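You operate a simulated robot arm through the tools that you are given. There is no shell and no other tool.

Carry out the task below with a simulated robot arm. There is one attempt and no reset: what you move stays moved.

JOB
Set bedside panel two and the wooden lamp as the bedside card says.
Fine: socket five on, so that the lamp has mains; panel one stays as it is.
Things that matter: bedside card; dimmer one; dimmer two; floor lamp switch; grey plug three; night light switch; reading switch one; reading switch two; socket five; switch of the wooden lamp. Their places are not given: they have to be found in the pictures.

It is judged by the outcome, as a careful person would: the job done as asked, and still so three seconds after it is handed in. It fails if anything else is knocked over, pushed out of place, dropped, spilled or broken.

ROBOT AND FRAMES
A 7-joint arm with a two-finger parallel gripper, fixed in place. Base frame: the origin is on the floor under the middle of its stand, x ahead of it, y to its left, z up. Units: m, rad, N and s.
With the tool pointing down near the work surface it reaches from about 0.12 to 0.62 m from the base axis. Its first joint turns from -1.152 to 1.152 rad. Payload 2.4 kg.
Tool frame: the origin (TCP) lies between the finger pads and is the grasp point; the fingertips stand 0.03 m ahead of it; z points along the fingers, y is the line along which they close. Largest opening 0.094 m; finger width 0.028, thickness 0.01; the body of the gripper, 0.05 by 0.096 m, starts 0.055 m behind the TCP.
Orientation is that of the tool frame in the base frame, as [roll, pitch, yaw] about the fixed x, y, z axes, in that order (R = Rz(yaw) Ry(pitch) Rx(roll)). With the fingers straight down and closing along the base's y, the tool's x points along the base's -x, its y along +y and its z along -z.

CONTROLS
- The arm moves only by the tool jog_arm. Its argument "rows" is a list of rows, each an object of numbers (a shift or turn left out is 0, a gripper value left out holds the last): "dx", "dy", "dz": the shift along the base's x, y, z in units of 20 mm (1.0 is 20 mm); "rx", "ry", "rz": the turn, a rotation vector about the base's x, y, z in units of 8 degrees (1.0 is 8 degrees); "fingers": the finger opening in m, from 0 to 0.094. In form: [{"dx": .., "dy": .., "dz": .., "rx": .., "ry": .., "rz": .., "fingers": ..}, ...]. A call has 1 to 20 rows; each row shifts and turns the commanded pose from where the row before left it. A call with a number of a shift or a turn outside -1 to 1 is refused whole. Rows are played at 5 a second. More than 0.05 m and 0.15 rad between two rows, or a gripper value outside its range, and nothing of the call is played. A pose out of reach is approached as far as the arm can. The call stops where the force on the tool passes 70 N (or 10 N more than at its start, if that is more) or the arm is blocked; 0.2 s more then pass. The fingers move at their own pace (about 0.153 m/s each) and stop on an object; they squeeze with about 28 N. The grip force told is the motor's: it shows also when the fingers shut on nothing. Time passes only in rows, and 0.2 s behind the last, so rows that do not move let the fingers close. It gives the time, the measured TCP pose, the force on the tool (base axes), the opening and the grip force at its end, in the units of the frame above (readings bear some noise), with the torque about the TCP (base axes, N m) and any sound that the robot's microphone picked up.
- Cameras (640 x 400 px; columns grow to the right, rows downward): "scene" is fixed at [0.0441, 0.4958, 1.4253]; the picture's right is [-0.56, -0.83, 0.00], its down [-0.63, 0.43, -0.65] and it looks along [0.54, -0.37, -0.76] (base axes); focal length 374 px, centre (320, 200). "wrist" rides on the gripper at [0.076, 0.014, -0.103] in the tool frame; the picture's right is [-0.18, 0.98, 0.00], its down [-0.75, -0.14, -0.64] and it looks along [-0.63, -0.12, 0.77] (tool axes); focal length 243 px, centre (320, 200).
- capture(camera): a new picture of that camera. No time passes.
- point_at(camera, pixels): for up to 12 pixels [column, row] of the newest picture of that camera ("zoom" is the newest enlarged one), the place [x, y, z] in the base frame of the surface seen there, good to about 0.002 m. No time passes.
- enlarge(camera, box): a new picture of the part [left, top, right, bottom] of that camera's present view, enlarged. No time passes.
- finish_job(): hands the job in; it is judged then, once.

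Leave the gripper open and the arm clear of the work at the hand-in unless told otherwise.

The tools are called by a JSON object that holds its "name" and its "arguments". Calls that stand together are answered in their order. jog_arm: Moves the arm, as the interface text tells. Its arguments: {"type":"object","properties":{"rows":{"type":"array"}},"required":["rows"]} The other tools are called the same way: capture (camera) takes a picture; point_at (camera, pixels) gives the place of the surface under pixels of a picture; enlarge (camera, box) takes an enlarged picture of a part of a camera's view; finish_job () hands the job in.

At the start:

```text
clock: 0.0
ee_pos: [0.3445, -0.0052, 1.031]
tcp_rot: [-3.141, 0.003, 3.141]
contact_force: [0.8, 0.0, 0.7]
wrist_torque: [0.01, 0.02, 0.04]
finger_gap: 0.094
grasp_force: 0.1
```

scene: 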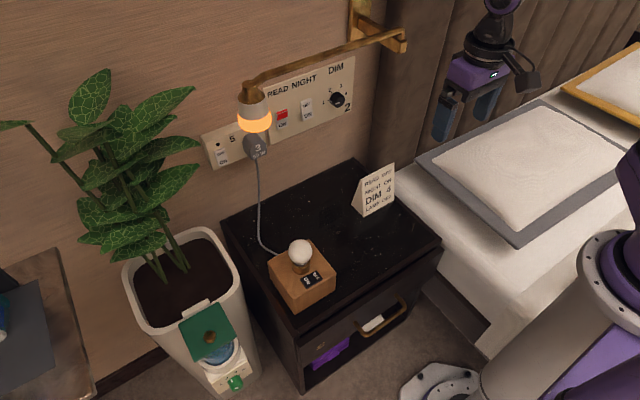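
wrist: 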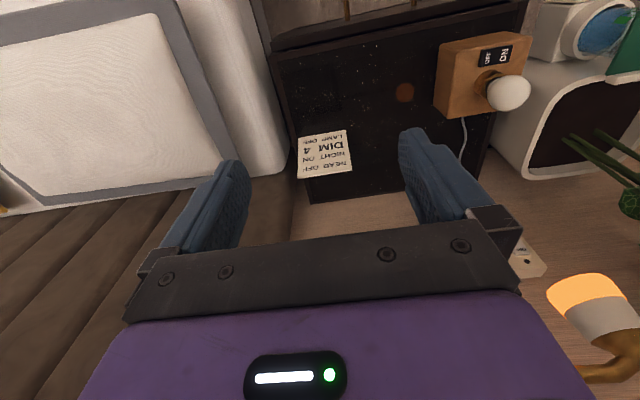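

I see a bedside cabinet with a card at about (375,190), a wall panel (READ, NIGHT, DIM, "2") at about (310,95), a lamp block at (300,270), and a socket strip at (230,145). I'll enlarge these to read them.

{"name": "enlarge", "arguments": {"camera": "scene", "box": [340, 150, 410, 225]}}

{"name": "enlarge", "arguments": {"camera": "scene", "box": [195, 50, 365, 175]}}

{"name": "enlarge", "arguments": {"camera": "scene", "box": [255, 225, 345, 315]}}

{"name": "enlarge", "arguments": {"camera": "wrist", "box": [280, 30, 540, 190]}}

```text
5.33 times, centred on (375, 188) of scene
```

zoom: 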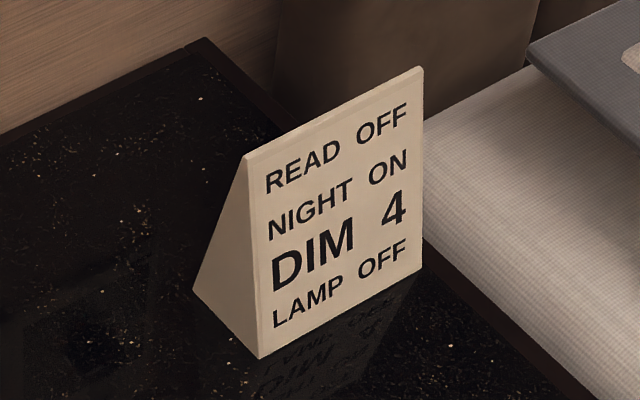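

```text
3.20 times, centred on (280, 112) of scene
```

zoom: 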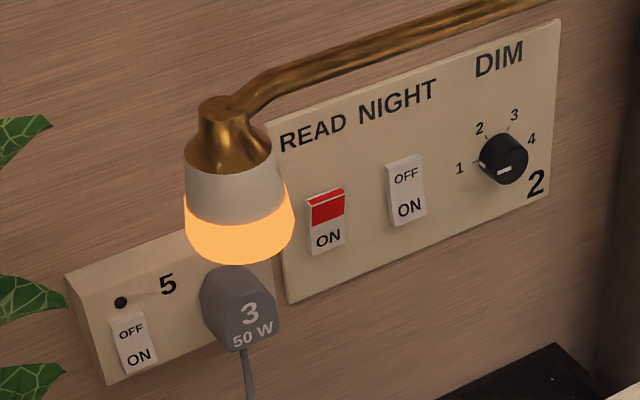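

```text
4.44 times, centred on (300, 270) of scene
```

zoom: 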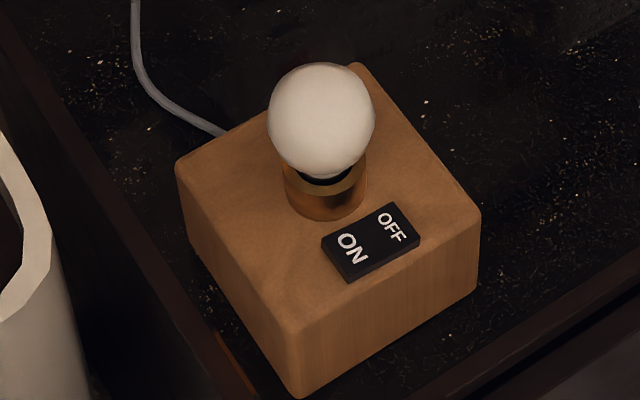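

```text
2.46 times, centred on (410, 110) of wrist
```

zoom: 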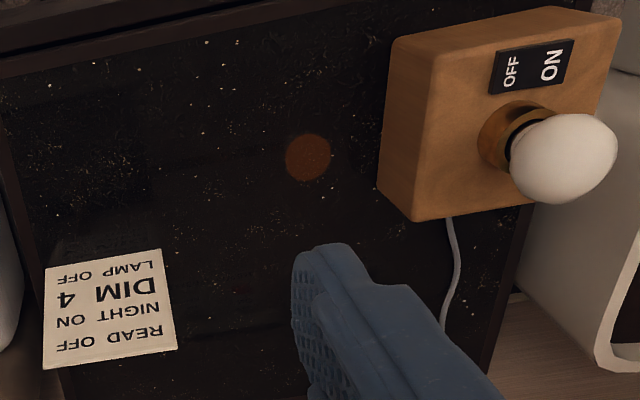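

The card reads READ OFF, NIGHT ON, DIM 4, LAMP OFF. Now I'll look closer at each control on panel two and socket five, and at the other objects around.

{"name": "enlarge", "arguments": {"camera": "scene", "box": [315, 80, 355, 115]}}

{"name": "enlarge", "arguments": {"camera": "scene", "box": [265, 90, 325, 135]}}

{"name": "enlarge", "arguments": {"camera": "scene", "box": [200, 120, 280, 175]}}

{"name": "enlarge", "arguments": {"camera": "scene", "box": [160, 295, 270, 400]}}

{"name": "enlarge", "arguments": {"camera": "scene", "box": [340, 0, 640, 180]}}

{"name": "enlarge", "arguments": {"camera": "scene", "box": [0, 220, 130, 400]}}

```text
11.43 times, centred on (335, 98) of scene
```

zoom: 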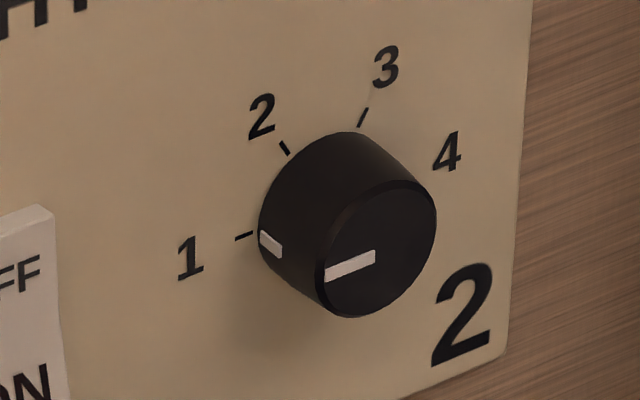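

```text
8.89 times, centred on (295, 112) of scene
```

zoom: 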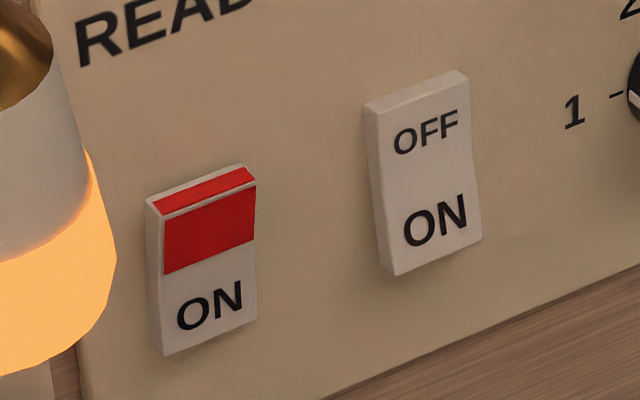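

```text
7.27 times, centred on (240, 148) of scene
```

zoom: 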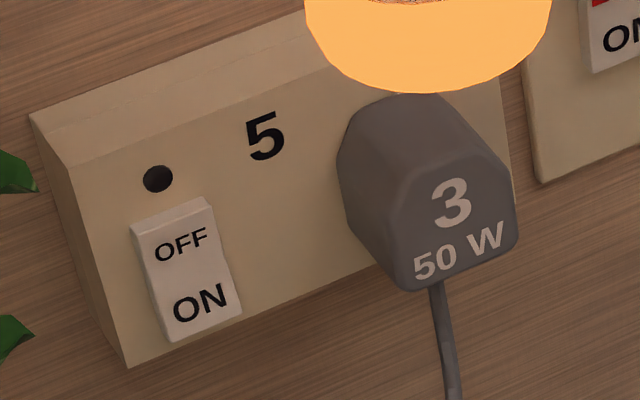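

```text
3.81 times, centred on (215, 348) of scene
```

zoom: 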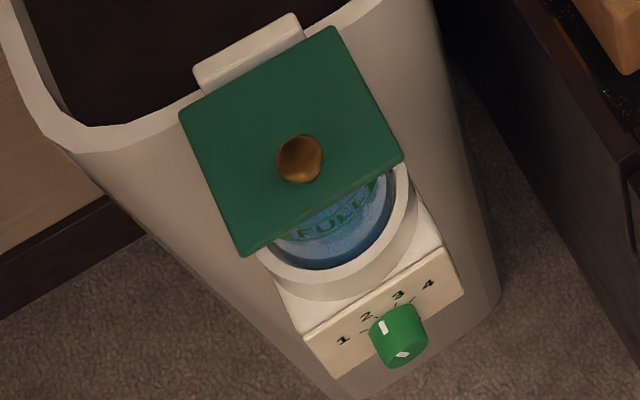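

```text
2.13 times, centred on (490, 90) of scene
```

zoom: 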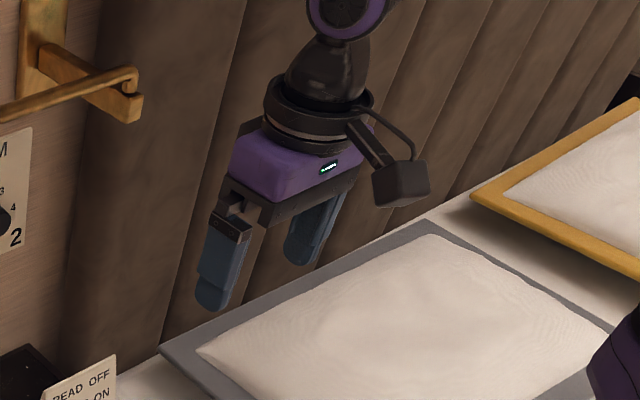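

```text
2.22 times, centred on (65, 310) of scene
```

zoom: 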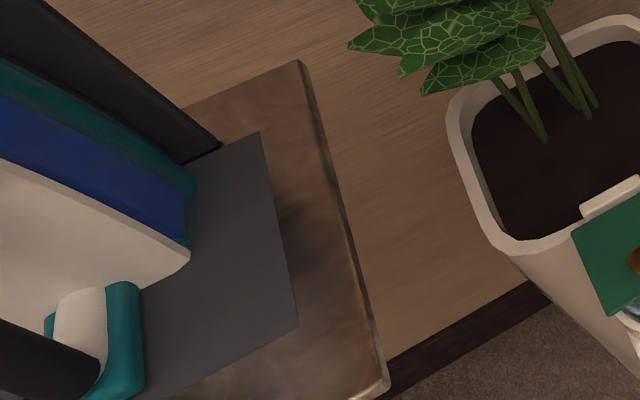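

The dimmer of panel two stands at 1, READ shows red (its ON half pressed, lamp lit), NIGHT seems off, and socket five's neon is dark. Now I'll measure places of the panel, switches, socket, lamp and the surroundings.

{"name": "point_at", "arguments": {"camera": "scene", "pixels": [[283, 114], [284, 124], [304, 104], [308, 115], [338, 100], [346, 85], [345, 120], [222, 150], [225, 160], [256, 147], [253, 120], [210, 135]]}}

{"name": "point_at", "arguments": {"camera": "scene", "pixels": [[300, 250], [306, 282], [317, 274], [274, 263], [303, 305], [334, 278], [225, 225], [350, 165], [440, 240], [295, 332], [375, 192], [255, 90]]}}

{"name": "enlarge", "arguments": {"camera": "scene", "box": [265, 90, 325, 135]}}

```text
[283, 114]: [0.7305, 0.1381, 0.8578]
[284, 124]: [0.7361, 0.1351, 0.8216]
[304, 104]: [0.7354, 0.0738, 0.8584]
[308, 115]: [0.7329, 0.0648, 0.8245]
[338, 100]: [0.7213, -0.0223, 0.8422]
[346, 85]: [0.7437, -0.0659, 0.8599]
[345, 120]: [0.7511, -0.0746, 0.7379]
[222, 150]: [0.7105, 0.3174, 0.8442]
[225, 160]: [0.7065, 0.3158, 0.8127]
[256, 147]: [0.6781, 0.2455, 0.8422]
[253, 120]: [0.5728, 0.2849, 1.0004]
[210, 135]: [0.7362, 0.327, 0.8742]
```

```text
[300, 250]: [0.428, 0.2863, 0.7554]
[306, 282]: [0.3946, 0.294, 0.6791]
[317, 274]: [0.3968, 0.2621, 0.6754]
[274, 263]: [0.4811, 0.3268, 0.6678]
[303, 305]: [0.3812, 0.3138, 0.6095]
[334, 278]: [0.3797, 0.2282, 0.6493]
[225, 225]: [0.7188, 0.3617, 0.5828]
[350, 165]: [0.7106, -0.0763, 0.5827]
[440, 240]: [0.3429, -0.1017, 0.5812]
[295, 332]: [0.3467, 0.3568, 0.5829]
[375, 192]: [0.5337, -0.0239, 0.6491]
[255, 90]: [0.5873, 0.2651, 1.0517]
```

```text
8.89 times, centred on (295, 112) of scene
```

zoom: 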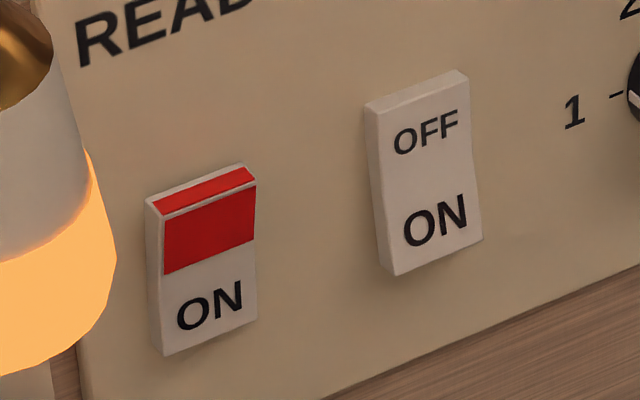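

Newest zoom shows READ and NIGHT. I'll measure the rockers' corners and halves (READ red half at zoom (210,235), ON at (210,310); NIGHT OFF at (427,130), ON at (435,220)), plus the plate near (310,220).

{"name": "point_at", "arguments": {"camera": "zoom", "pixels": [[165, 215], [250, 185], [252, 312], [170, 345], [210, 240], [210, 310], [378, 115], [465, 85], [475, 235], [400, 268], [420, 130], [435, 220]]}}

{"name": "enlarge", "arguments": {"camera": "scene", "box": [315, 80, 355, 115]}}

```text
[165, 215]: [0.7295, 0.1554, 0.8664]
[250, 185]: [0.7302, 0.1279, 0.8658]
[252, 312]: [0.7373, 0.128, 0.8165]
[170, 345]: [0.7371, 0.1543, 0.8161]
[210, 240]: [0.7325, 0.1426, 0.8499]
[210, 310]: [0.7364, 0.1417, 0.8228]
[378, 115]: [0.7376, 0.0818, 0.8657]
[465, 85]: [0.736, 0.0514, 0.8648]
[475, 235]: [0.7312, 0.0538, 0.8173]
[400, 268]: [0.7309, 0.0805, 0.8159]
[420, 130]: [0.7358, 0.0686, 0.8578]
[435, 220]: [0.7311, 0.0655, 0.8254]
```

```text
11.43 times, centred on (335, 98) of scene
```

zoom: 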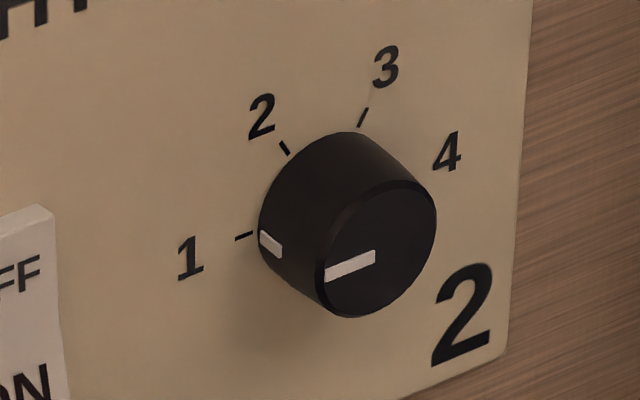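

Measured: READ centre about y 0.1415, z 0.841 with top (OFF) half standing out (so it's ON); NIGHT at y 0.067 with the ON half standing out (so it's OFF). Now the dimmer's knob in this zoom: face at (380,250), rim points, ticks and numbers.

{"name": "point_at", "arguments": {"camera": "zoom", "pixels": [[380, 250], [330, 275], [373, 256], [425, 200], [345, 305], [425, 260], [355, 195], [243, 236], [285, 147], [363, 117], [448, 152], [190, 258]]}}

{"name": "enlarge", "arguments": {"camera": "scene", "box": [200, 120, 280, 175]}}

```text
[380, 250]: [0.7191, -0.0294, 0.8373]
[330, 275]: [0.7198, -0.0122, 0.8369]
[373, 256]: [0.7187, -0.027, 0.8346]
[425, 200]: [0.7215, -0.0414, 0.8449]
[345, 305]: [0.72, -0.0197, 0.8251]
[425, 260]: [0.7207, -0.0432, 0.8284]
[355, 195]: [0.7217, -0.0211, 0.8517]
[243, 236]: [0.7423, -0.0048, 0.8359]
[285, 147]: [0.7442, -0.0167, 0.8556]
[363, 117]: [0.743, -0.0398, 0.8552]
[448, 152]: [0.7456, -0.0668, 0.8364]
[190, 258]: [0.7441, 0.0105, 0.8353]
```

```text
7.27 times, centred on (240, 148) of scene
```

zoom: 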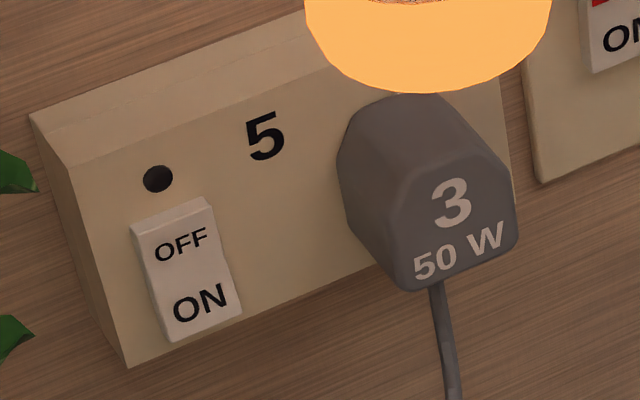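

The knob's centre is about y −0.028, z 0.836, face x 0.719; the 1 tick is to its left, 4 straight right: a 180° clockwise turn. Now measure socket five's rocker, plug and box in the current zoom.

{"name": "point_at", "arguments": {"camera": "zoom", "pixels": [[140, 230], [205, 205], [235, 310], [172, 335], [182, 245], [198, 300], [158, 178], [360, 180], [455, 230], [405, 280], [500, 250], [85, 200]]}}

{"name": "enlarge", "arguments": {"camera": "scene", "box": [255, 225, 345, 315]}}

```text
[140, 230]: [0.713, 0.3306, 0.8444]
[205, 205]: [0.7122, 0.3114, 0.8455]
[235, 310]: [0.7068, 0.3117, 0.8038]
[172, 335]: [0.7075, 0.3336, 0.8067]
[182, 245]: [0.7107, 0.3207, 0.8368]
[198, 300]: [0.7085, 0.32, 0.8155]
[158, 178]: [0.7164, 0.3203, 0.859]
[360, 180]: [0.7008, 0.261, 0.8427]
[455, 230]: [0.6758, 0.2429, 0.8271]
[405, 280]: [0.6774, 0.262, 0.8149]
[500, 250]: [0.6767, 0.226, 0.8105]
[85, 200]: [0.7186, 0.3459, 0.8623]
```

```text
4.44 times, centred on (300, 270) of scene
```

zoom: 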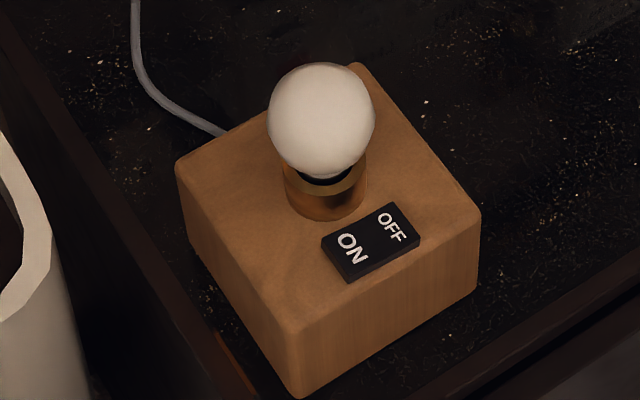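

Socket five's rocker: y about 0.322, z 0.804–0.846, ON half standing out (so it's OFF). Now measure the lamp switch (ON at zoom (352,248), OFF at (392,227)) and the lamp block.

{"name": "point_at", "arguments": {"camera": "zoom", "pixels": [[335, 247], [352, 272], [385, 212], [410, 238], [372, 241], [352, 248], [392, 227], [320, 70], [290, 320], [470, 215], [190, 165], [355, 72]]}}

{"name": "point_at", "arguments": {"camera": "scene", "pixels": [[250, 85], [262, 115], [240, 115], [300, 65], [350, 50], [400, 38], [360, 15], [270, 120], [255, 130]]}}

```text
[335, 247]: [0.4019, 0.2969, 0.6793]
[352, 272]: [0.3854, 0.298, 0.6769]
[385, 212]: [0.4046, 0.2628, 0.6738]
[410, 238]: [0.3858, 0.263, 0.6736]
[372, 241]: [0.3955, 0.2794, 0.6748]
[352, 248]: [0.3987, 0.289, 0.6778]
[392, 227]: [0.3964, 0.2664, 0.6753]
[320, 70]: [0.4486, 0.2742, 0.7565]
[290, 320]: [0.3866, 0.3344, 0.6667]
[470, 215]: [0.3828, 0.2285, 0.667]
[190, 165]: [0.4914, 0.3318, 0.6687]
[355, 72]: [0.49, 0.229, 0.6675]
```

```text
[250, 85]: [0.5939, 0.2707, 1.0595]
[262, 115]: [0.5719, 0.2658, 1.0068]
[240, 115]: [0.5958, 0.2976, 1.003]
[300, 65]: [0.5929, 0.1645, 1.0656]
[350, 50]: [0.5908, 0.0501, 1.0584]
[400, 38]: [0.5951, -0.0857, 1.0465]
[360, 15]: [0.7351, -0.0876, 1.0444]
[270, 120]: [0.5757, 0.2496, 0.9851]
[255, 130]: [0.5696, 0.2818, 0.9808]
```

The lamp's ON half stands higher (z 0.678) than its OFF half (0.674), which would mean OFF already; I'll check it closer. The swing-arm of the reading lamp is a bar at x≈0.593, z≈1.05 from y −0.09 to 0.27, with its head down to z≈0.96, so I must go under it. First an enlarged look at the lamp switch, then lower the arm straight down 0.16 m.

{"name": "enlarge", "arguments": {"camera": "scene", "box": [295, 260, 325, 290]}}

{"name": "jog_arm", "arguments": {"rows": [{"dz": -1}, {"dz": -1}, {"dz": -1}, {"dz": -1}, {"dz": -1}, {"dz": -1}, {"dz": -1}, {"dz": -1}]}}

```text
13.33 times, centred on (310, 275) of scene
```

zoom: 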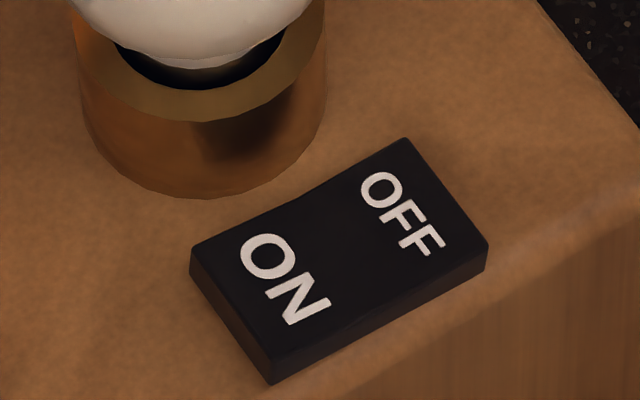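

```text
clock: 1.8
ee_pos: [0.3457, -0.0053, 0.87]
tcp_rot: [3.141, 0.003, -3.141]
contact_force: [-1.0, 0.3, -0.1]
wrist_torque: [0.0, 0.02, -0.02]
finger_gap: 0.094
grasp_force: 0.0
```

The side of the ON half looks thicker. I'll measure the rocker's heights from this zoom, and take a wrist picture.

{"name": "point_at", "arguments": {"camera": "zoom", "pixels": [[205, 255], [270, 345], [230, 300], [270, 250], [310, 310], [340, 245], [370, 190], [405, 150], [475, 240], [435, 195], [330, 280], [520, 300]]}}

{"name": "capture", "arguments": {"camera": "wrist"}}

```text
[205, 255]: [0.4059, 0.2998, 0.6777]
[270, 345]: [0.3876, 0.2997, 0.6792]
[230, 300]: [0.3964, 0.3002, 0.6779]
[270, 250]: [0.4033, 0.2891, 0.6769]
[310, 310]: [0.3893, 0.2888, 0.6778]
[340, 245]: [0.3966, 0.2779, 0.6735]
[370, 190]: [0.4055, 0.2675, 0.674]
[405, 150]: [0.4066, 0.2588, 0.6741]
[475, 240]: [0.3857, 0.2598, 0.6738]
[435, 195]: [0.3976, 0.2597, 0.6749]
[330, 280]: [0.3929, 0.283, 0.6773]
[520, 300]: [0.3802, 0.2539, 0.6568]
```

```text
taken
```

wrist: 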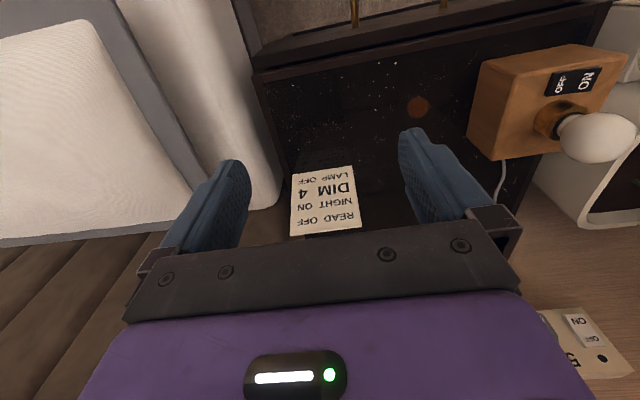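

The lamp rocker measures ON half high, OFF half low, i.e. OFF; I'll verify once the socket is on. Next I close the fingers and swing the tool from down to horizontal forward (turn −90° about y), moving forward about 0.1 m under the bar height.

{"name": "jog_arm", "arguments": {"rows": [{"ry": -1, "dx": 0.4, "fingers": 0.0}, {"ry": -1, "dx": 0.4}, {"ry": -1, "dx": 0.4}, {"ry": -1, "dx": 0.4}, {"ry": -1, "dx": 0.4}, {"ry": -1, "dx": 0.4}]}}

{"name": "capture", "arguments": {"camera": "scene"}}

```text
clock: 3.2
ee_pos: [0.3757, -0.0242, 0.8695]
tcp_rot: [-3.056, 0.516, -3.137]
contact_force: [0.4, -0.5, -0.3]
wrist_torque: [-0.02, 0.01, 0.04]
finger_gap: 0.0
grasp_force: 28.4
out of reach, approached as far as the arm can: row 1, 2, 3, 4
```

```text
taken
```

scene: 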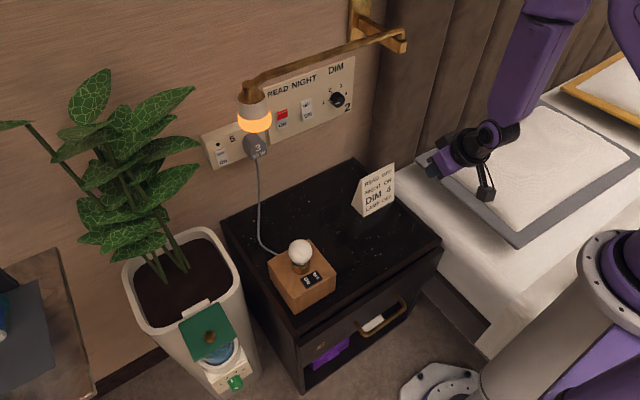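

Rotating this near the base was out of reach; I'll move forward while keeping the angle, to let the arm catch up.

{"name": "jog_arm", "arguments": {"rows": [{"dx": 1}, {"dx": 1}, {"dx": 1}, {"dx": 1}, {"dx": 0}]}}

```text
clock: 4.4
ee_pos: [0.4549, -0.0239, 0.8683]
tcp_rot: [-3.055, 0.518, -3.137]
contact_force: [-0.1, -0.7, -0.3]
wrist_torque: [-0.02, 0.0, 0.0]
finger_gap: 0.0
grasp_force: 28.3
```

Now at x 0.455, tilt about 30°. I'll keep turning toward horizontal while moving forward.

{"name": "jog_arm", "arguments": {"rows": [{"ry": -1, "dx": 0.5}, {"ry": -1, "dx": 0.5}, {"ry": -1, "dx": 0.5}, {"ry": -1, "dx": 0.5}, {"dx": 0}]}}

{"name": "capture", "arguments": {"camera": "scene"}}

```text
clock: 5.6
ee_pos: [0.5262, -0.0078, 0.8847]
tcp_rot: [-3.023, 1.068, -3.112]
contact_force: [-0.2, 1.0, 0.2]
wrist_torque: [0.03, -0.03, 0.0]
finger_gap: 0.0
grasp_force: 27.6
out of reach, approached as far as the arm can: row 3, 4
```

```text
taken
```

scene: 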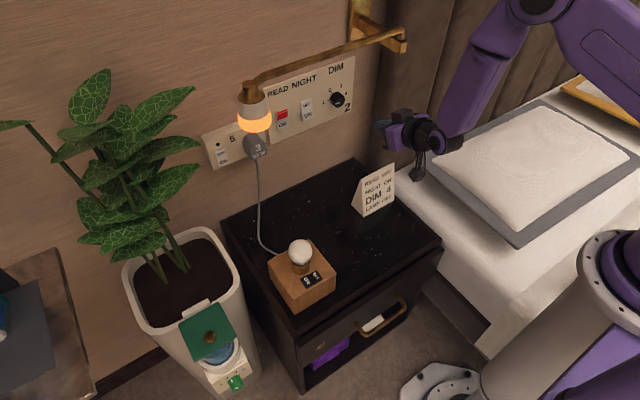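

Tilt is now about 61°. I continue forward, a little down, and turn the rest to horizontal.

{"name": "jog_arm", "arguments": {"rows": [{"ry": -0.5, "dx": 0.8, "dz": -0.3}, {"ry": -0.5, "dx": 0.8, "dz": -0.3}, {"ry": -0.5, "dx": 0.6, "dz": -0.3}, {"ry": -0.5, "dx": 0.6, "dz": -0.3}, {"ry": -0.5, "dx": 0.4, "dz": -0.3}, {"ry": -0.5, "dx": 0.4, "dz": -0.3}, {"dx": 0}]}}

{"name": "capture", "arguments": {"camera": "scene"}}

{"name": "capture", "arguments": {"camera": "wrist"}}

```text
clock: 7.2
ee_pos: [0.6148, 0.0043, 0.8534]
tcp_rot: [-2.947, 1.494, -3.034]
contact_force: [1.1, 0.2, 0.7]
wrist_torque: [0.03, 0.0, 0.01]
finger_gap: 0.0001
grasp_force: 28.0
out of reach, approached as far as the arm can: row 1, 2, 3, 5
```

```text
taken
```

scene: 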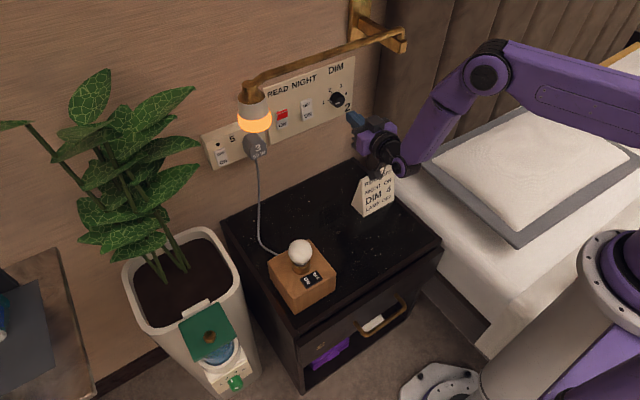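

```text
taken
```

wrist: 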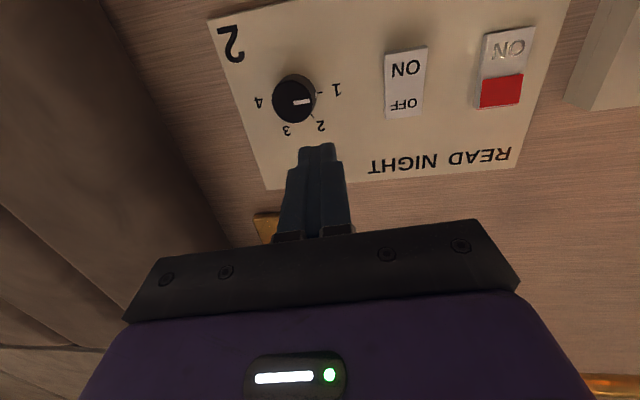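

The wrist sees panel two upside down: dimmer at (293,98), NIGHT at (405,80), READ at (503,70). The tool is about 5° off in yaw. I'll square it up and line up with NIGHT's ON half (y 0.067, z 0.820), staying about 4 cm off the wall.

{"name": "jog_arm", "arguments": {"rows": [{"dy": 1, "dz": -0.5, "rz": 0.3, "ry": -0.25}, {"dy": 1, "dz": -0.5, "rz": 0.3, "ry": -0.25}, {"dy": 1, "dz": -0.5, "dx": 0.5}, {"dy": 0.15, "dz": -0.15, "dx": 0.5}, {"dx": 0}]}}

{"name": "capture", "arguments": {"camera": "wrist"}}

```text
clock: 8.4
ee_pos: [0.6341, 0.0667, 0.8212]
tcp_rot: [-2.406, 1.563, -2.409]
contact_force: [0.1, 0.3, -0.8]
wrist_torque: [0.03, 0.0, -0.01]
finger_gap: 0.0001
grasp_force: 27.7
```

```text
taken
```

wrist: 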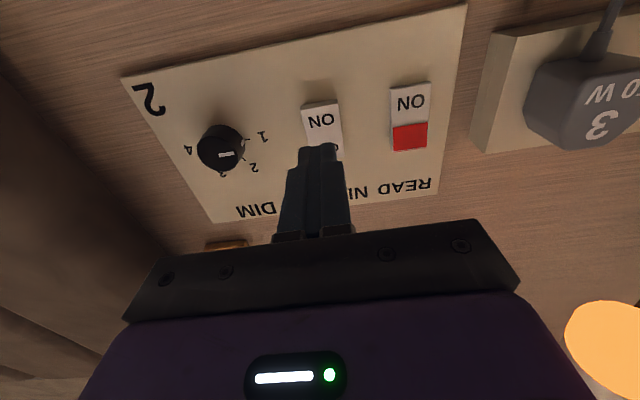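

Aligned: tip centre at y 0.067, z 0.821, tip x ≈0.664. I advance 55 mm, then in small steps into the ON half.

{"name": "jog_arm", "arguments": {"rows": [{"dx": 1}, {"dx": 1}, {"dx": 0.75}, {"dx": 0.2}, {"dx": 0.2}, {"dx": 0.2}, {"dx": 0}]}}

```text
clock: 10.0
ee_pos: [0.7002, 0.0666, 0.8223]
tcp_rot: [-2.428, 1.561, -2.43]
contact_force: [0.0, 0.4, -0.6]
wrist_torque: [0.01, 0.01, 0.02]
finger_gap: 0.0001
grasp_force: 28.0
```

Tip at about x 0.730, no contact yet. Continue in 2 mm steps.

{"name": "jog_arm", "arguments": {"rows": [{"dx": 0.1}, {"dx": 0.1}, {"dx": 0.1}, {"dx": 0}]}}

```text
clock: 11.0
ee_pos: [0.7039, 0.0659, 0.8204]
tcp_rot: [-2.297, 1.563, -2.299]
contact_force: [-58.8, -7.1, 15.2]
wrist_torque: [0.51, -1.25, -0.13]
finger_gap: 0.0
grasp_force: 27.4
```

There is 59 N of push now, tip at about 0.734. I'll look whether the rocker went over.

{"name": "capture", "arguments": {"camera": "wrist"}}

{"name": "enlarge", "arguments": {"camera": "scene", "box": [265, 80, 355, 135]}}

```text
taken
```

wrist: 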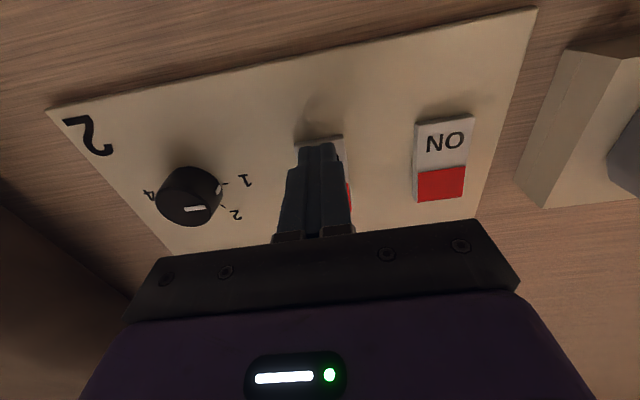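

```text
7.11 times, centred on (310, 108) of scene
```

zoom: 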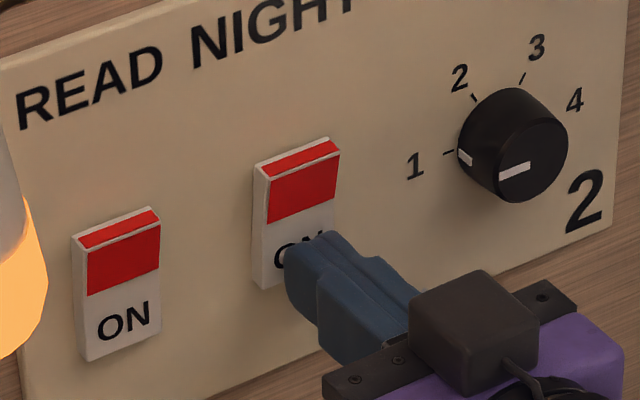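

NIGHT has gone to ON (red shows on its top half). I back off 60 mm, then move to READ's top (OFF) half at y 0.1415, z 0.861.

{"name": "jog_arm", "arguments": {"rows": [{"dx": -1}, {"dx": -1}, {"dx": -1}, {"dx": 0}]}}

{"name": "jog_arm", "arguments": {"rows": [{"dy": 1, "dz": 0.5}, {"dy": 1, "dz": 0.5}, {"dy": 1, "dz": 0.5}, {"dy": 0.75, "dz": 0.5}, {"dx": 0}]}}

{"name": "capture", "arguments": {"camera": "wrist"}}

{"name": "capture", "arguments": {"camera": "scene"}}

```text
clock: 12.0
ee_pos: [0.6474, 0.0654, 0.8219]
tcp_rot: [-2.387, 1.563, -2.387]
contact_force: [0.1, 0.9, -0.4]
wrist_torque: [-0.02, 0.01, -0.02]
finger_gap: 0.0002
grasp_force: 27.9
```

```text
clock: 13.2
ee_pos: [0.6462, 0.14, 0.8613]
tcp_rot: [-2.416, 1.56, -2.417]
contact_force: [-0.1, -1.0, 0.0]
wrist_torque: [0.04, -0.03, -0.06]
finger_gap: 0.0
grasp_force: 27.9
```

```text
taken
```

wrist: 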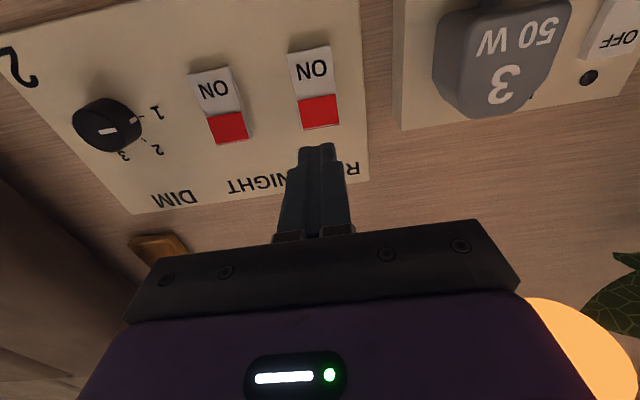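

```text
taken
```

scene: 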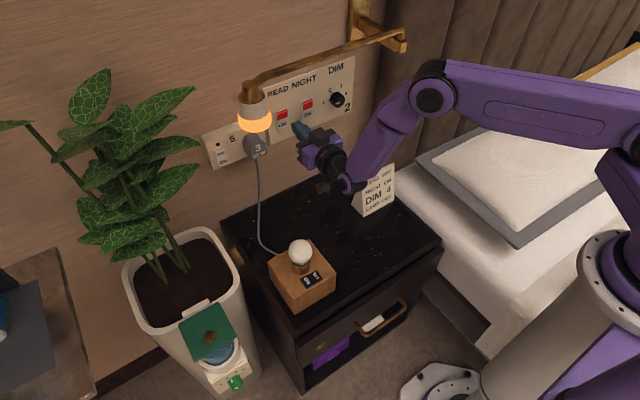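

Aligned with READ's OFF half. I also check the arm's elbow (at pixel (432,92)) against the lamp bar by measuring points on the arm.

{"name": "point_at", "arguments": {"camera": "scene", "pixels": [[432, 75], [410, 95], [380, 140], [350, 185], [328, 185], [322, 150], [440, 110], [340, 170], [300, 130]]}}

{"name": "jog_arm", "arguments": {"rows": [{"dx": 1}, {"dx": 1}, {"dx": 0.4}, {"dx": 0.1}, {"dx": 0.1}, {"dx": 0}]}}

```text
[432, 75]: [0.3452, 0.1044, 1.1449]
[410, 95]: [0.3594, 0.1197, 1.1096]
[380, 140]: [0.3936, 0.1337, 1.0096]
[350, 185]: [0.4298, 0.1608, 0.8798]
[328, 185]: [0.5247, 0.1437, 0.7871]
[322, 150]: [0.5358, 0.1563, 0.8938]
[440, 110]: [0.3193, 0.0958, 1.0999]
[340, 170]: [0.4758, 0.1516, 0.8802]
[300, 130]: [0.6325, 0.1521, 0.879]
```

```text
clock: 14.6
ee_pos: [0.6985, 0.142, 0.8614]
tcp_rot: [-2.412, 1.56, -2.412]
contact_force: [0.0, -1.0, 0.2]
wrist_torque: [0.0, -0.02, 0.01]
finger_gap: 0.0
grasp_force: 27.5
```

The elbow is well behind the bar. Tip at about 0.7285, right before READ's OFF half; I push on in 2 mm steps.

{"name": "jog_arm", "arguments": {"rows": [{"dx": 0.1}, {"dx": 0.1}, {"dx": 0.1}, {"dx": 0}]}}

{"name": "enlarge", "arguments": {"camera": "scene", "box": [230, 70, 350, 145]}}

```text
clock: 15.6
ee_pos: [0.7052, 0.1417, 0.8619]
tcp_rot: [-2.405, 1.56, -2.405]
contact_force: [0.7, 0.7, 0.1]
wrist_torque: [-0.03, 0.0, -0.02]
finger_gap: 0.0
grasp_force: 28.1
```

```text
5.33 times, centred on (290, 108) of scene
```

zoom: 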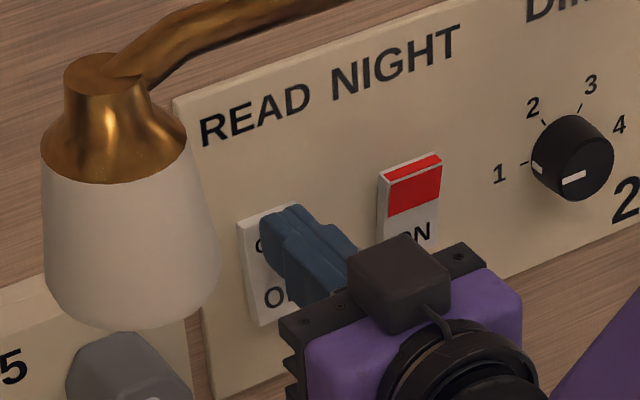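

READ is OFF: its red is gone and the wall lamp is dark. Now I back off 80 mm. Then I'll roll the tool −90° about x so the camera sits sideways: it then clears the bulb (top z≈0.765) during the socket five push, and it also gives the full 180° range for the dimmer afterwards.

{"name": "jog_arm", "arguments": {"rows": [{"dx": -1}, {"dx": -1}, {"dx": -1}, {"dx": -1}, {"dx": 0}]}}

{"name": "jog_arm", "arguments": {"rows": [{"rx": -1}, {"rx": -1}, {"rx": -1}, {"rx": -1}, {"rx": -1}, {"rx": -1}, {"rx": -1}, {"rx": -1}, {"rx": -1}, {"rx": -1}, {"rx": -1}, {"rx": -0.25}, {"dx": 0}]}}

{"name": "capture", "arguments": {"camera": "scene"}}

{"name": "capture", "arguments": {"camera": "wrist"}}

```text
clock: 16.8
ee_pos: [0.623, 0.1397, 0.8624]
tcp_rot: [-2.415, 1.562, -2.413]
contact_force: [0.5, 0.5, -0.5]
wrist_torque: [-0.01, 0.01, 0.0]
finger_gap: 0.0001
grasp_force: 28.3
```

```text
clock: 19.6
ee_pos: [0.6238, 0.1416, 0.8611]
tcp_rot: [-1.572, -0.009, -1.579]
contact_force: [0.2, -0.2, -0.7]
wrist_torque: [0.0, 0.02, -0.01]
finger_gap: 0.0003
grasp_force: 28.1
```

```text
taken
```

scene: 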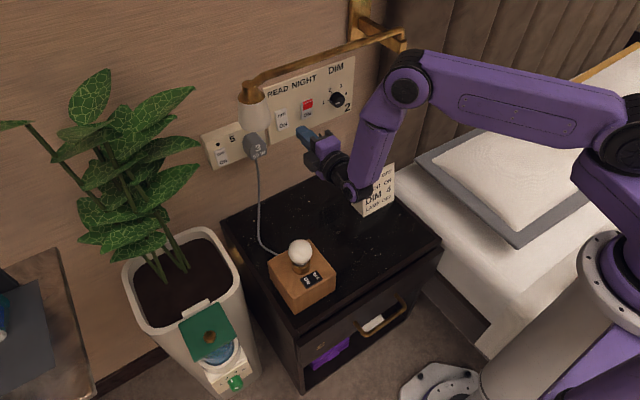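

```text
taken
```

wrist: 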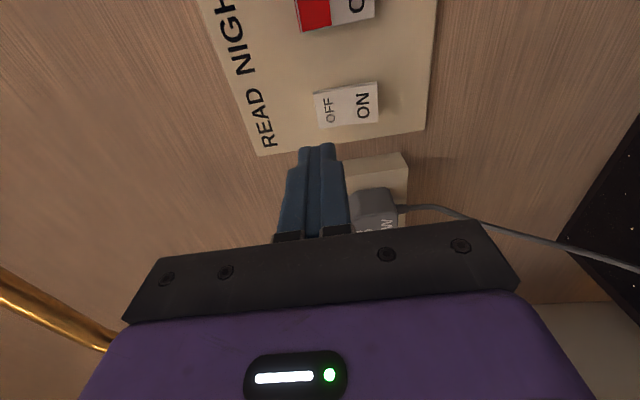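

Rolled cleanly; the wrist picture confirms READ OFF. Before sliding toward the socket I measure the lower parts of the wrist, at pixels near (352,198), (340,180), (330,150), to know their clearance to the bulb.

{"name": "point_at", "arguments": {"camera": "scene", "pixels": [[352, 199], [345, 190], [340, 182], [325, 172], [318, 160], [365, 195], [356, 180], [333, 160], [310, 150], [292, 240], [308, 250], [300, 240]]}}

```text
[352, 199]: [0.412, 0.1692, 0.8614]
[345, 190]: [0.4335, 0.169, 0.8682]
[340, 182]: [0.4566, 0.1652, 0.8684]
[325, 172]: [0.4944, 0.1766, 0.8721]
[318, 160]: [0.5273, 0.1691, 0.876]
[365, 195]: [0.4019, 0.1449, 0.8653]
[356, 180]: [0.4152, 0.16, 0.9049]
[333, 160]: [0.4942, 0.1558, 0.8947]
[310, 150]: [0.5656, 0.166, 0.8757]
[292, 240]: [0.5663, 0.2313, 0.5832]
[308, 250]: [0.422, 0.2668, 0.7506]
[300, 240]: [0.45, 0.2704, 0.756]
```

The wrist is slim (about ±0.035 m), so with a slight yaw toward the socket and 6° downward tilt it clears the bulb by about 4 cm. I turn yaw +15°, tilt 6°, and slide left and down to be in front of socket five, tip staying at x≈0.645 in front of the plug (front x 0.676).

{"name": "jog_arm", "arguments": {"rows": [{"rz": 0.65, "ry": 0.25, "dx": -0.2}, {"rz": 0.65, "ry": 0.25, "dx": -0.2}, {"rz": 0.6, "ry": 0.25}, {"dy": 1}, {"dy": 1}, {"dy": 1}, {"dy": 1}, {"dy": 1}, {"dx": 0}]}}

{"name": "capture", "arguments": {"camera": "scene"}}

{"name": "capture", "arguments": {"camera": "wrist"}}

```text
clock: 21.6
ee_pos: [0.6178, 0.24, 0.8618]
tcp_rot: [-1.674, 0.008, -1.314]
contact_force: [0.6, -0.3, -0.2]
wrist_torque: [0.01, 0.02, 0.0]
finger_gap: 0.0003
grasp_force: 28.0
out of reach, approached as far as the arm can: row 3
```

```text
taken
```

scene: 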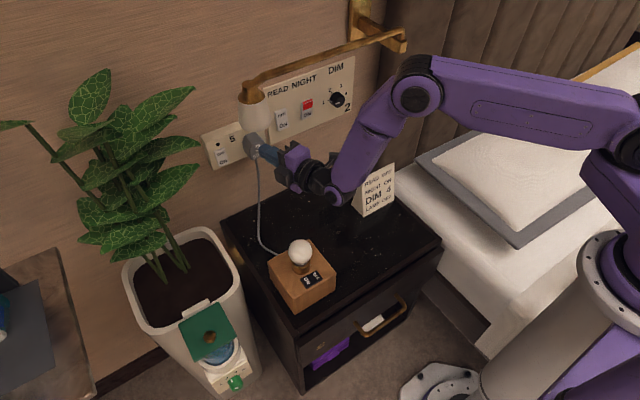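

```text
taken
```

wrist: 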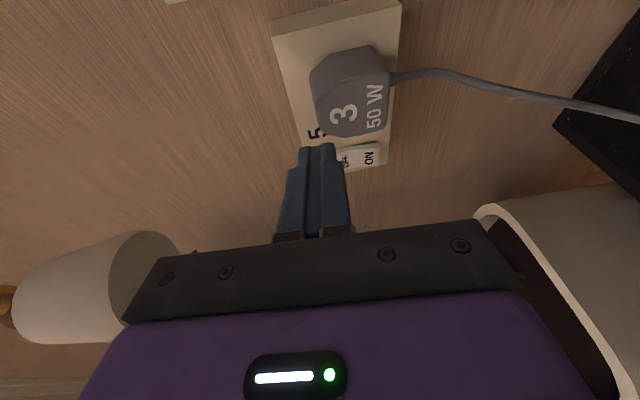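

The tool passes in front of the plug cleanly with the lamp shade above. I continue down 42 mm and left 64 mm.

{"name": "jog_arm", "arguments": {"rows": [{"dy": 0.8, "dz": -0.5}, {"dy": 0.8, "dz": -0.5}, {"dy": 0.8, "dz": -0.6}, {"dy": 0.8, "dz": -0.5}, {"dx": 0}]}}

{"name": "capture", "arguments": {"camera": "wrist"}}

{"name": "capture", "arguments": {"camera": "scene"}}

```text
clock: 22.8
ee_pos: [0.6188, 0.3036, 0.8193]
tcp_rot: [-1.673, 0.006, -1.312]
contact_force: [0.5, 0.5, 0.2]
wrist_torque: [0.03, 0.02, 0.03]
finger_gap: 0.0
grasp_force: 27.8
```

```text
taken
```

wrist: 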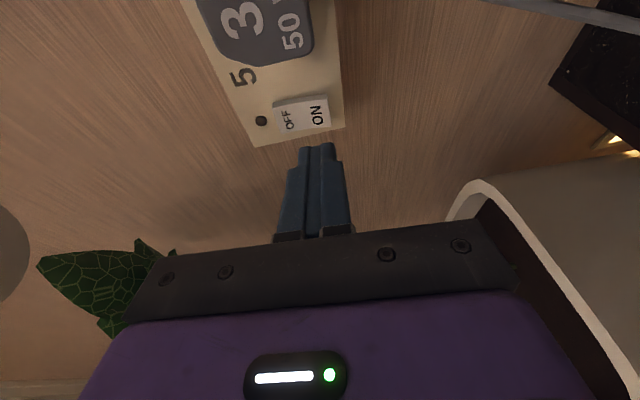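

```text
taken
```

scene: 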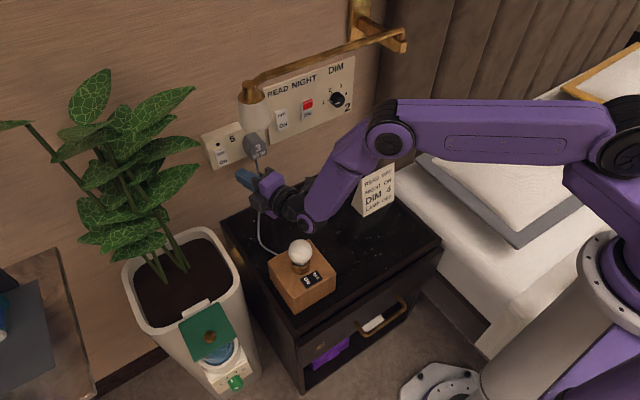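

In front of socket five: the wrist sees OFF at (287,120), ON at (317,115), neon at (261,121). I measure them and the cord from here.

{"name": "point_at", "arguments": {"camera": "wrist", "pixels": [[318, 115], [287, 119], [325, 124], [322, 102], [300, 130], [318, 150], [290, 60], [560, 10], [620, 25], [312, 40]]}}

{"name": "point_at", "arguments": {"camera": "scene", "pixels": [[259, 175], [262, 230], [270, 248], [300, 222], [270, 190], [290, 210], [243, 178]]}}

```text
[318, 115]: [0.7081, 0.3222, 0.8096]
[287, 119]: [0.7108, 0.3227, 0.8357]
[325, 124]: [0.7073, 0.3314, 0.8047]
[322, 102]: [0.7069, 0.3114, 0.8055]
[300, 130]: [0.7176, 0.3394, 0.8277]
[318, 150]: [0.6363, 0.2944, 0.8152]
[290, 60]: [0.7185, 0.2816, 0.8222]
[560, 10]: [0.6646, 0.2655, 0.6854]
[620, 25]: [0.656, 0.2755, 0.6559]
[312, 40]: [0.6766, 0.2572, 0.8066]
```

```text
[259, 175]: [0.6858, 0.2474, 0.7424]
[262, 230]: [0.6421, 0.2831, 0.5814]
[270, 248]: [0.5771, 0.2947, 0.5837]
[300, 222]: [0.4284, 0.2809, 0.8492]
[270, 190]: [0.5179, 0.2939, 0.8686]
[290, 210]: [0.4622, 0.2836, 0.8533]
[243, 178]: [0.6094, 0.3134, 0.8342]
```

ON half's centre is at (0.708, 0.322, 0.810). From tip (0.648, 0.311, 0.816) I advance 55 mm toward it.

{"name": "jog_arm", "arguments": {"rows": [{"dx": 1, "dy": 0.2, "dz": -0.08}, {"dx": 1, "dy": 0.2, "dz": -0.08}, {"dx": 0.6, "dy": 0.15, "dz": -0.05}, {"dx": 0.1}, {"dx": 0}]}}

{"name": "capture", "arguments": {"camera": "wrist"}}

```text
clock: 24.0
ee_pos: [0.6724, 0.3137, 0.8138]
tcp_rot: [-1.675, 0.005, -1.313]
contact_force: [0.4, -0.3, -0.2]
wrist_torque: [-0.02, -0.02, 0.02]
finger_gap: 0.0001
grasp_force: 27.6
```

```text
taken
```

wrist: 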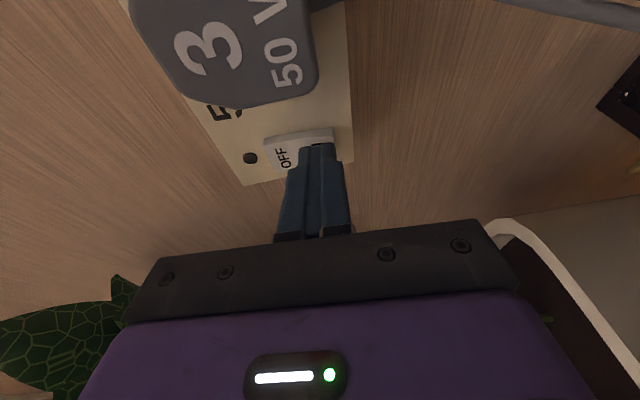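

The tip is over the ON half, about 6 mm off. Now push in 2 mm steps.

{"name": "jog_arm", "arguments": {"rows": [{"dx": 0.1}, {"dx": 0.1}, {"dx": 0.1}, {"dx": 0.1}, {"dx": 0.1}, {"dx": 0}]}}

{"name": "capture", "arguments": {"camera": "wrist"}}

{"name": "capture", "arguments": {"camera": "scene"}}

```text
clock: 24.9
ee_pos: [0.6765, 0.314, 0.8117]
tcp_rot: [-1.67, 0.006, -1.314]
contact_force: [-37.9, -16.7, 17.6]
wrist_torque: [0.05, -0.8, -0.72]
finger_gap: 0.0
grasp_force: 27.8
stopped in row 4: the force on the tool passed its limit at 78 N (the readings are from after the stop); the commanded pose is now the measured one
```

```text
taken
```

wrist: 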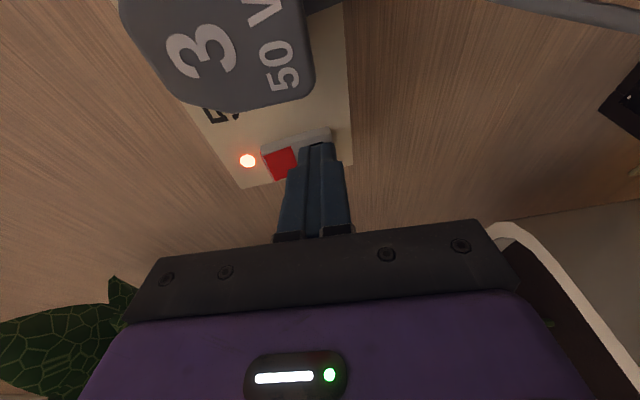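

```text
taken
```

scene: 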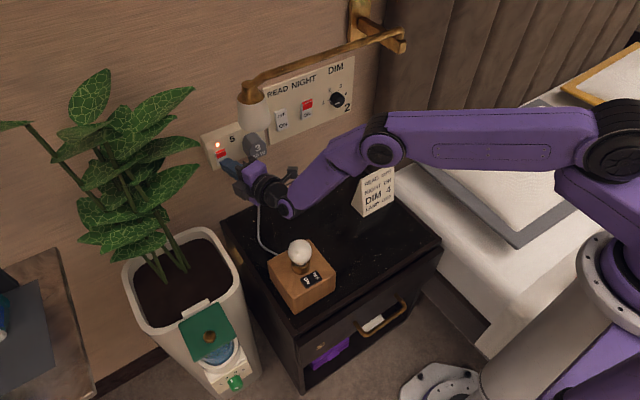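

Socket five is ON: neon glows at wrist (248,160) and the red half shows. The wooden lamp's bulb stays dark with mains on, agreeing with its switch being OFF. I back off 60 mm the way I came.

{"name": "jog_arm", "arguments": {"rows": [{"dx": -1, "dy": -0.25, "dz": 0.1}, {"dx": -1, "dy": -0.2, "dz": 0.1}, {"dx": -0.9, "dy": -0.2, "dz": 0.2}, {"dx": 0}]}}

{"name": "enlarge", "arguments": {"camera": "scene", "box": [265, 230, 340, 310]}}

{"name": "enlarge", "arguments": {"camera": "scene", "box": [195, 70, 355, 175]}}

```text
clock: 25.9
ee_pos: [0.619, 0.3029, 0.8192]
tcp_rot: [-1.676, 0.006, -1.313]
contact_force: [0.5, -0.1, 0.1]
wrist_torque: [0.02, 0.02, 0.01]
finger_gap: 0.0001
grasp_force: 27.8
```

```text
5.00 times, centred on (302, 270) of scene
```

zoom: 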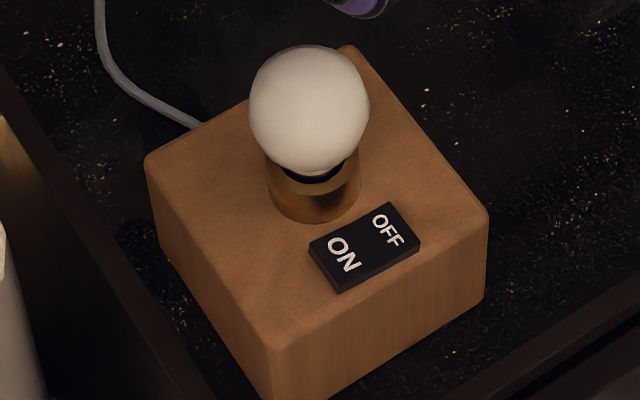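

```text
3.81 times, centred on (275, 122) of scene
```

zoom: 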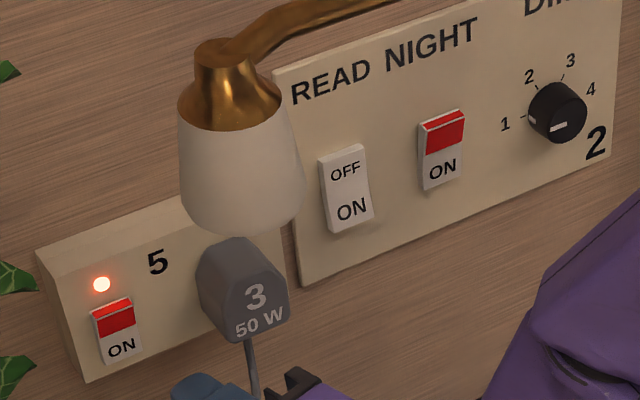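

All set so far: READ OFF, NIGHT ON, socket five ON, lamp OFF. Next is the dimmer. I measure the curtain right of panel two (pixels (375,110), (392,100), (385,140)) to know the room beside the knob, then slide back right at raised height.

{"name": "point_at", "arguments": {"camera": "scene", "pixels": [[372, 100], [380, 80], [392, 60], [365, 90], [400, 160], [420, 60]]}}

{"name": "jog_arm", "arguments": {"rows": [{"dz": 0.7, "dy": -0.5}, {"dz": 0.7, "dy": -1}, {"dz": 0.4, "dy": -1}, {"dy": -1}, {"dy": -1}, {"dy": -1}, {"dy": -1}, {"dy": -1}, {"dy": -1}, {"dy": -1}, {"dx": 0}]}}

```text
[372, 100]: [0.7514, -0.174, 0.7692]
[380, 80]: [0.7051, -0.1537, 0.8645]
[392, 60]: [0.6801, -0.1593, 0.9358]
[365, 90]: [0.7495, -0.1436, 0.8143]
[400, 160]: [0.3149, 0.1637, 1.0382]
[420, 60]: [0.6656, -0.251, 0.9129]
```

```text
clock: 28.3
ee_pos: [0.6151, 0.1261, 0.8569]
tcp_rot: [-1.675, 0.004, -1.327]
contact_force: [0.0, 0.5, -0.1]
wrist_torque: [0.0, 0.02, -0.02]
finger_gap: 0.0
grasp_force: 28.0
out of reach, approached as far as the arm can: row 10
```

Curtain is at y≈−0.155 beyond x 0.66; fine. Now I undo the yaw and tilt and continue right toward the knob.

{"name": "jog_arm", "arguments": {"rows": [{"rz": -0.65, "ry": -0.25, "dy": -0.5}, {"rz": -0.65, "ry": -0.25, "dy": -0.5}, {"rz": -0.55, "ry": -0.25, "dy": -0.5}, {"dy": -1, "dz": -0.3}, {"dy": -1, "dz": -0.3}, {"dy": -1, "dz": -0.2}, {"dy": -1, "dz": -0.2}, {"dy": -1}, {"dy": -1}, {"dx": 0}]}}

{"name": "capture", "arguments": {"camera": "wrist"}}

{"name": "capture", "arguments": {"camera": "scene"}}

```text
clock: 30.5
ee_pos: [0.6142, -0.0225, 0.8363]
tcp_rot: [-1.573, -0.009, -1.578]
contact_force: [0.6, 0.3, -0.8]
wrist_torque: [0.0, 0.01, 0.01]
finger_gap: 0.0001
grasp_force: 28.0
```

```text
taken
```

wrist: 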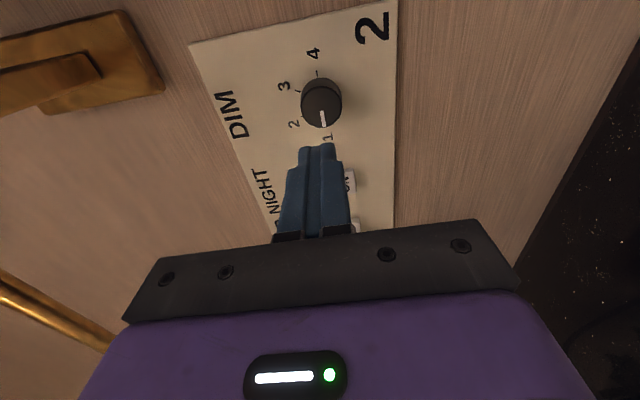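

```text
taken
```

scene: 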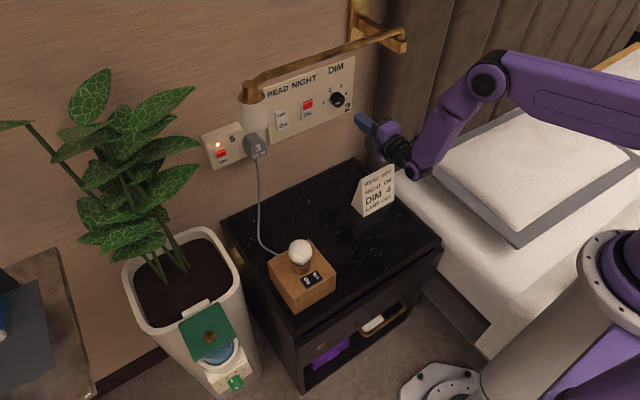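

The knob is at wrist (321,102). I enlarge it and measure its face edge points for an accurate centre.

{"name": "enlarge", "arguments": {"camera": "wrist", "box": [270, 40, 370, 150]}}

```text
3.64 times, centred on (320, 95) of wrist
```

zoom: 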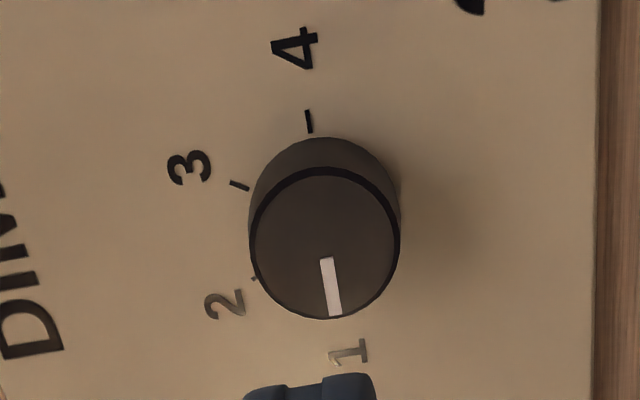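

{"name": "point_at", "arguments": {"camera": "zoom", "pixels": [[325, 245], [262, 245], [390, 240], [322, 185], [330, 308], [309, 122], [240, 185], [255, 278], [335, 310], [325, 262], [310, 375]]}}

```text
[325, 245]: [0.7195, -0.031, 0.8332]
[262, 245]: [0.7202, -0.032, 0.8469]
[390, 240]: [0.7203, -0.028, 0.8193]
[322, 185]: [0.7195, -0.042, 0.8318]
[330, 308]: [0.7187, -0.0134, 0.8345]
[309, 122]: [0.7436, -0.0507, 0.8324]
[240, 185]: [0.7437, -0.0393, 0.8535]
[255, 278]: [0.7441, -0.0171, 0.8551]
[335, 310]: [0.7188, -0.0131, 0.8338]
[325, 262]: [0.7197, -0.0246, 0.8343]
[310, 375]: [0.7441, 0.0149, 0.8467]
```

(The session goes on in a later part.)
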